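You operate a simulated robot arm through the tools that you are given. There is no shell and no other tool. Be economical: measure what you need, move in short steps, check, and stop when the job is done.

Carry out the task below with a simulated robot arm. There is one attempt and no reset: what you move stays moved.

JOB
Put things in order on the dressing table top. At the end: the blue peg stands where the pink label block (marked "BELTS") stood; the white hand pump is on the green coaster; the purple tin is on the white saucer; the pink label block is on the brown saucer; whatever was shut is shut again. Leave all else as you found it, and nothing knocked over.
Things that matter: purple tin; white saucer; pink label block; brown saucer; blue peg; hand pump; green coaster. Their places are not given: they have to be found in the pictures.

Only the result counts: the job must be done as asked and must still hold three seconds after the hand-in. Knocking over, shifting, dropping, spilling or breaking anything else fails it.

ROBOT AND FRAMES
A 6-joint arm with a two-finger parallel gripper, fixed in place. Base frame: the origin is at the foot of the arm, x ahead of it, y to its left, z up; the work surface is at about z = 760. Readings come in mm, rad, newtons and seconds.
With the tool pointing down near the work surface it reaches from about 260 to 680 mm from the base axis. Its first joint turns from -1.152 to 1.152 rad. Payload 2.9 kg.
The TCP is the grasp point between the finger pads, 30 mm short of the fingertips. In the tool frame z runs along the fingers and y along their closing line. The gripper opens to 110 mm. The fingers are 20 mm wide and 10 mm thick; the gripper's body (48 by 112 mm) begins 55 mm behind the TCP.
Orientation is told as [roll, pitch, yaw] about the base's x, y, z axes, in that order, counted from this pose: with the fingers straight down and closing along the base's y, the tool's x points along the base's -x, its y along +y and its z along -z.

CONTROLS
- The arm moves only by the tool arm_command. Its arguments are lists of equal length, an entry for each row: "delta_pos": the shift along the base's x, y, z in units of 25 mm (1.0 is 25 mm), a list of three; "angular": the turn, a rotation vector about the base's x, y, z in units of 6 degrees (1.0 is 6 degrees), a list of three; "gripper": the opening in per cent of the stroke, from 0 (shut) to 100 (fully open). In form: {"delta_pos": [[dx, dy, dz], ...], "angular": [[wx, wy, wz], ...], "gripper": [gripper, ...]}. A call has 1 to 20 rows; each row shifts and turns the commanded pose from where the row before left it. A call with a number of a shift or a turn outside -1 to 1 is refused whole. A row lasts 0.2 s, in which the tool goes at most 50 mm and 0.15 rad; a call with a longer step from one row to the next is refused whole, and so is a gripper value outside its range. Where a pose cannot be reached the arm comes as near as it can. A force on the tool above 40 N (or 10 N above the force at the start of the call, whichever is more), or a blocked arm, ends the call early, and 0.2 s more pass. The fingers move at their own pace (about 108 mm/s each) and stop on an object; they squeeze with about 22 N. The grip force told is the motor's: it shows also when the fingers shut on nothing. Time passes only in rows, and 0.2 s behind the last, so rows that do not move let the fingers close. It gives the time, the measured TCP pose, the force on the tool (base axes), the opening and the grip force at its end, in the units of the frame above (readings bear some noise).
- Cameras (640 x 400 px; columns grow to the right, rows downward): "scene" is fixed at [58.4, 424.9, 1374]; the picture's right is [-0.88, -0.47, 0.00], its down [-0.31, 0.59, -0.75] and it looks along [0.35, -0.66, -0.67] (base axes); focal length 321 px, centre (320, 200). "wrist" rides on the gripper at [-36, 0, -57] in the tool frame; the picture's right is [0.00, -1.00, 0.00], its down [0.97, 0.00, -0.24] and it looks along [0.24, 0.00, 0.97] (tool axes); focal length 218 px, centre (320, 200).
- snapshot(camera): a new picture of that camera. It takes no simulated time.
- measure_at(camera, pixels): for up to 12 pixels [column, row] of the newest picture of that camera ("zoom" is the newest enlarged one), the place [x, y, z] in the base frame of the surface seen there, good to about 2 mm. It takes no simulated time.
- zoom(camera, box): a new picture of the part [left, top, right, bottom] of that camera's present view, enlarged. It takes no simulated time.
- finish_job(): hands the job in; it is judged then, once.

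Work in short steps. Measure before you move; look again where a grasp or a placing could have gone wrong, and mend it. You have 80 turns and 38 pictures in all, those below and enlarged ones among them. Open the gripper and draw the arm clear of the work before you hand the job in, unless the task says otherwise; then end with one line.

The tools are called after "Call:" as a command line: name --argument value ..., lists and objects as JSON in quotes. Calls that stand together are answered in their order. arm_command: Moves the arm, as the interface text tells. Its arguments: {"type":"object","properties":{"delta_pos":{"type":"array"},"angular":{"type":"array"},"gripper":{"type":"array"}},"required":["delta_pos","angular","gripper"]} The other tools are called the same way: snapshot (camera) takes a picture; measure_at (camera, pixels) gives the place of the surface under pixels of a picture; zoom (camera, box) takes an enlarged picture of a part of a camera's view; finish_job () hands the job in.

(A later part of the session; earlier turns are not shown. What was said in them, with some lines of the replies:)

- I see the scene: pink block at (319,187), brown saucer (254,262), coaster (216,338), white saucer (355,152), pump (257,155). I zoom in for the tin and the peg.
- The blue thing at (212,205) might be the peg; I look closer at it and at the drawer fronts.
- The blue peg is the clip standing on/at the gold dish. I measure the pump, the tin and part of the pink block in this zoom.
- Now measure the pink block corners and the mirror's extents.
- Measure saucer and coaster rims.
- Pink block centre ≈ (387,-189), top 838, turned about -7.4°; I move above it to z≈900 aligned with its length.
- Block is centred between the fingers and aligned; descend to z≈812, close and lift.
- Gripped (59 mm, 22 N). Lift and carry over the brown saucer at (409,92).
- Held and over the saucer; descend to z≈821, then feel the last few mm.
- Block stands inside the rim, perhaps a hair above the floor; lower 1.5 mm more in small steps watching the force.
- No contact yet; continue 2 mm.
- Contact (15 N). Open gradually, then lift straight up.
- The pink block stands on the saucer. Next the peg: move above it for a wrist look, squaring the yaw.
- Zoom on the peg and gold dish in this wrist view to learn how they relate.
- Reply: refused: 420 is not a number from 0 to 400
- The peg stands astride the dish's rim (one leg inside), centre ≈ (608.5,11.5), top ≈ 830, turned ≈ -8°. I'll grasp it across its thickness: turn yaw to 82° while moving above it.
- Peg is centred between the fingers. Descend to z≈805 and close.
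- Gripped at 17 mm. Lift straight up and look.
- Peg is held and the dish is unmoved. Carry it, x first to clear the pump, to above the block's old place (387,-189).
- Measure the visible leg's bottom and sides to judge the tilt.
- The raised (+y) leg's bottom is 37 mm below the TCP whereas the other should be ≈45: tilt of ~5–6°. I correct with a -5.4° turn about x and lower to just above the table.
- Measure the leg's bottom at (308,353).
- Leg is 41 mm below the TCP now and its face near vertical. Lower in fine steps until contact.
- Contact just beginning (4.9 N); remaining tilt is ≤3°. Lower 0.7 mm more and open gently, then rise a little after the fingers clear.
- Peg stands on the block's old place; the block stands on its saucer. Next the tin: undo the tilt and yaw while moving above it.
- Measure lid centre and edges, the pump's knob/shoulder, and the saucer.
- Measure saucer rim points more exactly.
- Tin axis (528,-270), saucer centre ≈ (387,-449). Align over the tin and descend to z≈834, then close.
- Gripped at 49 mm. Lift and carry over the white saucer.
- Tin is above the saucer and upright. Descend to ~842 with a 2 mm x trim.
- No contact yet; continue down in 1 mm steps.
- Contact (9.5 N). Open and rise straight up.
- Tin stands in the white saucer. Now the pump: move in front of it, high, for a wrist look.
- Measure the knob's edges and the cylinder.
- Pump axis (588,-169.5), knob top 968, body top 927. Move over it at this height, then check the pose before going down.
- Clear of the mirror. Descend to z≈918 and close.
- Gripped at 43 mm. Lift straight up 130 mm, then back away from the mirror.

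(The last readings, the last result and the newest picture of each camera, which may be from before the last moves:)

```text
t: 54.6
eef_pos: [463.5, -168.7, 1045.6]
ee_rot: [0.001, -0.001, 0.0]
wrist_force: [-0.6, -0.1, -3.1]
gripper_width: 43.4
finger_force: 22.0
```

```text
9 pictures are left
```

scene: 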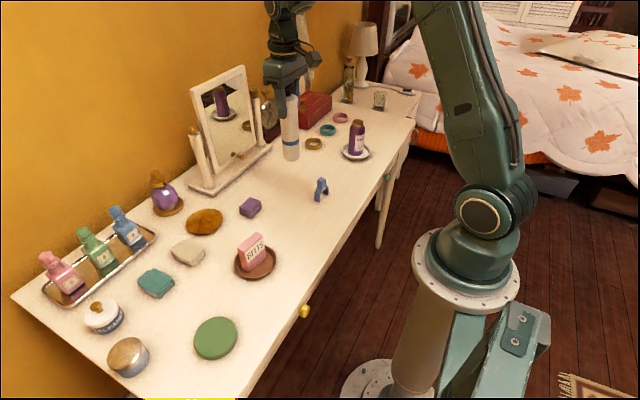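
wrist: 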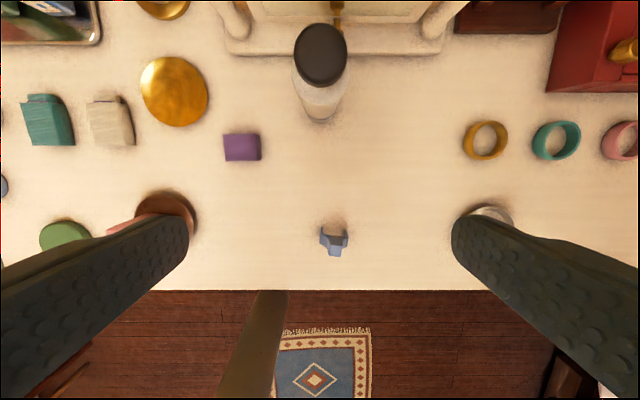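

Held upright. Carry to above the coaster (365.5,269).

Call:
arm_command --delta_pos '[[-0.2, 0.6, 0], [-0.2, 0.94, 0], [-0.2, 0.94, 0], [-0.2, 0.94, 0], [-0.2, 0.94, 0], [-0.2, 0.94, 0], [-0.2, 0.94, 0], [-0.2, 0.94, 0], [-0.2, 0.94, 0], [-0.2, 0.94, 0], [-0.2, 0.94, 0], [-0.2, 0.94, 0], [-0.2, 0.94, 0], [-0.2, 0.94, 0], [-0.2, 0.94, 0], [-0.2, 0.94, 0], [-0.2, 0.94, 0], [-0.2, 0.94, 0], [-0.2, 0.94, 0], [-0.12, 0, 0]]' --angular '[[0, 0, 0], [0, 0, 0], [0, 0, 0], [0, 0, 0], [0, 0, 0], [0, 0, 0], [0, 0, 0], [0, 0, 0], [0, 0, 0], [0, 0, 0], [0, 0, 0], [0, 0, 0], [0, 0, 0], [0, 0, 0], [0, 0, 0], [0, 0, 0], [0, 0, 0], [0, 0, 0], [0, 0, 0], [0, 0, 0]]' --gripper '[25, 25, 25, 25, 25, 25, 25, 25, 25, 25, 25, 25, 25, 25, 25, 25, 25, 25, 25, 25]'

Call:
arm_command --delta_pos '[[0, 0, -0.8], [0, 0, -0.8], [0, 0, -0.8], [0, 0, 0]]' --angular '[[0, 0, 0], [0, 0, 0], [0, 0, 0], [0, 0, 0]]' --gripper '[25, 25, 25, 25]'

Call:
zoom --camera "scene" --box '[140, 200, 340, 390]'

```text
t: 58.8
eef_pos: [365.7, 269.7, 1044.7]
ee_rot: [-0.001, 0.0, 0.001]
wrist_force: [-0.1, -0.1, -2.8]
gripper_width: 43.3
finger_force: 22.0
```

```text
t: 59.8
eef_pos: [367.2, 268.2, 984.5]
ee_rot: [0.001, 0.001, 0.001]
wrist_force: [0.6, -0.2, -1.9]
gripper_width: 43.5
finger_force: 22.2
```

```text
2.11 times, centred on (240, 295) of scene
```

zoom: 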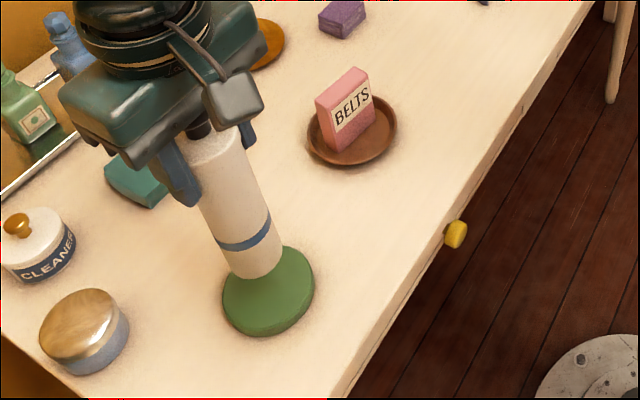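

Pump hangs above the coaster. Descend to ~935 then feel for contact (expected ≈ 931).

Call:
arm_command --delta_pos '[[-0.02, 0.02, -0.7], [0, 0, -0.7], [0, 0, -0.54], [0, 0, 0]]' --angular '[[0, 0, 0], [0, 0, 0], [0, 0, 0], [0, 0, 0]]' --gripper '[25, 25, 25, 25]'

Call:
arm_command --delta_pos '[[0, 0, -0.04], [0, 0, -0.04], [0, 0, 0]]' --angular '[[0, 0, 0], [0, 0, 0], [0, 0, 0]]' --gripper '[25, 25, 25]'

```text
t: 60.8
eef_pos: [366.4, 268.1, 936.8]
ee_rot: [-0.001, 0.0, -0.002]
wrist_force: [0.7, -1.3, -3.0]
gripper_width: 43.4
finger_force: 21.8
```

```text
t: 61.6
eef_pos: [366.4, 269.6, 932.4]
ee_rot: [-0.002, 0.0, 0.0]
wrist_force: [0.4, -0.4, -2.3]
gripper_width: 43.4
finger_force: 22.5
```

No contact yet (force -2.3 N is the pump's weight); two more mm.

Call:
arm_command --delta_pos '[[0, 0, -0.04], [0, 0, -0.04], [0, 0, 0]]' --angular '[[0, 0, 0], [0, 0, 0], [0, 0, 0]]' --gripper '[25, 25, 25]'

```text
t: 62.4
eef_pos: [365.7, 270.1, 933.5]
ee_rot: [0.0, -0.002, -0.001]
wrist_force: [-1.6, -0.7, 8.7]
gripper_width: 43.5
finger_force: 22.0
```

Contact (+8.7 N). Open gradually and rise straight up well above the knob.

Call:
arm_command --delta_pos '[[0, 0, 0], [0, 0, 0], [0, 0, 0], [0, 0, 0], [0, 0, 0.5], [0, 0, 0.9], [0, 0, 0.9], [0, 0, 0.9], [0, 0, 0.9], [0, 0, 0.9], [0, 0, 0]]' --angular '[[0, 0, 0], [0, 0, 0], [0, 0, 0], [0, 0, 0], [0, 0, 0], [0, 0, 0], [0, 0, 0], [0, 0, 0], [0, 0, 0], [0, 0, 0], [0, 0, 0]]' --gripper '[42, 50, 65, 80, 80, 80, 80, 80, 80, 80, 80]'

Call:
snapshot --camera "scene"

```text
t: 64.8
eef_pos: [365.8, 269.0, 1058.4]
ee_rot: [-0.001, 0.0, 0.0]
wrist_force: [-0.8, -0.1, 0.1]
gripper_width: 87.9
finger_force: 0.0
```

```text
7 pictures are left
```

scene: 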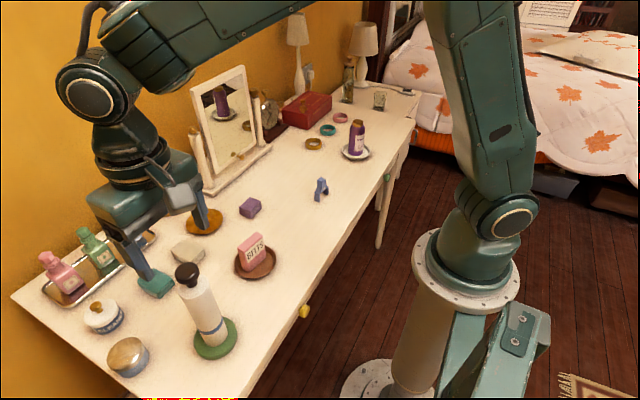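

Pump stands on the coaster. Draw the arm clear and check everything.

Call:
arm_command --delta_pos '[[0, 0, 0.4], [0, 0, 0.4], [0.3, -0.95, 0], [0.3, -0.95, 0], [0.3, -0.95, 0], [0.3, -0.95, 0], [0.3, -0.95, 0], [0.3, -0.95, 0], [0.3, -0.95, 0], [0.3, -0.95, 0], [0.3, -0.95, 0], [0.3, -0.95, 0], [0.3, -0.95, 0], [0, 0, 0]]' --angular '[[0, 0, 0], [0, 0, 0], [0, 0, 0], [0, 0, 0], [0, 0, 0], [0, 0, 0], [0, 0, 0], [0, 0, 0], [0, 0, 0], [0, 0, 0], [0, 0, 0], [0, 0, 0], [0, 0, 0], [0, 0, 0]]' --gripper '[100, 100, 100, 100, 100, 100, 100, 100, 100, 100, 100, 100, 100, 100]'

Call:
zoom --camera "scene" --box '[160, 210, 340, 380]'

Call:
zoom --camera "scene" --box '[290, 160, 350, 210]'

Call:
measure_at --camera "zoom" --pixels '[[300, 340], [270, 320], [390, 300], [320, 170], [300, 270], [270, 260]]'

```text
t: 67.8
eef_pos: [448.3, 6.6, 1079.1]
ee_rot: [0.0, -0.001, -0.001]
wrist_force: [-0.3, 0.4, -0.6]
gripper_width: 110.1
finger_force: 0.2
```

```text
2.35 times, centred on (250, 295) of scene
```

zoom: 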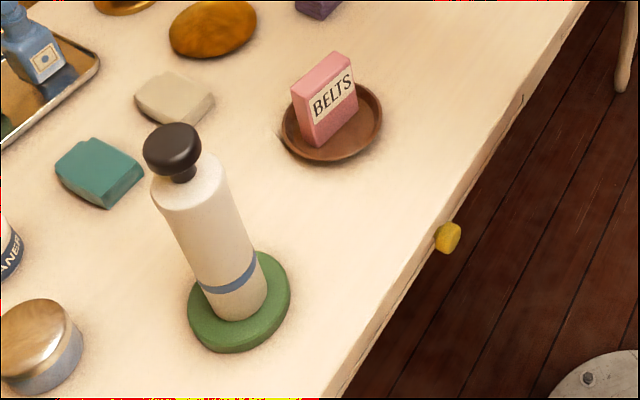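

```text
8.00 times, centred on (320, 185) of scene
```

zoom: 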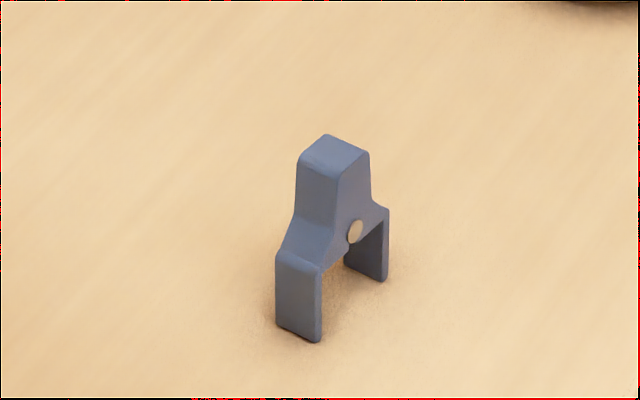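

```text
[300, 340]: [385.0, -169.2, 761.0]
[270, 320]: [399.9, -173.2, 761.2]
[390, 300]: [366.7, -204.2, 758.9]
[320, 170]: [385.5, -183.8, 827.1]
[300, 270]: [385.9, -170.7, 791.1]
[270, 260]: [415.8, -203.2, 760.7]
```

The peg stands upright at about (386,-190), and the block, tin and pump all stand on their targets. Nothing was opened, and the arm is clear, so I hand in.

Call:
finish_job

```text
The job is handed in.
```

The job is handed in: the blue peg stands where the pink block was, the pump is on the green coaster, the purple tin is on the white saucer and the pink block is on the brown saucer; nothing was opened, and the last pictures show nothing knocked over.
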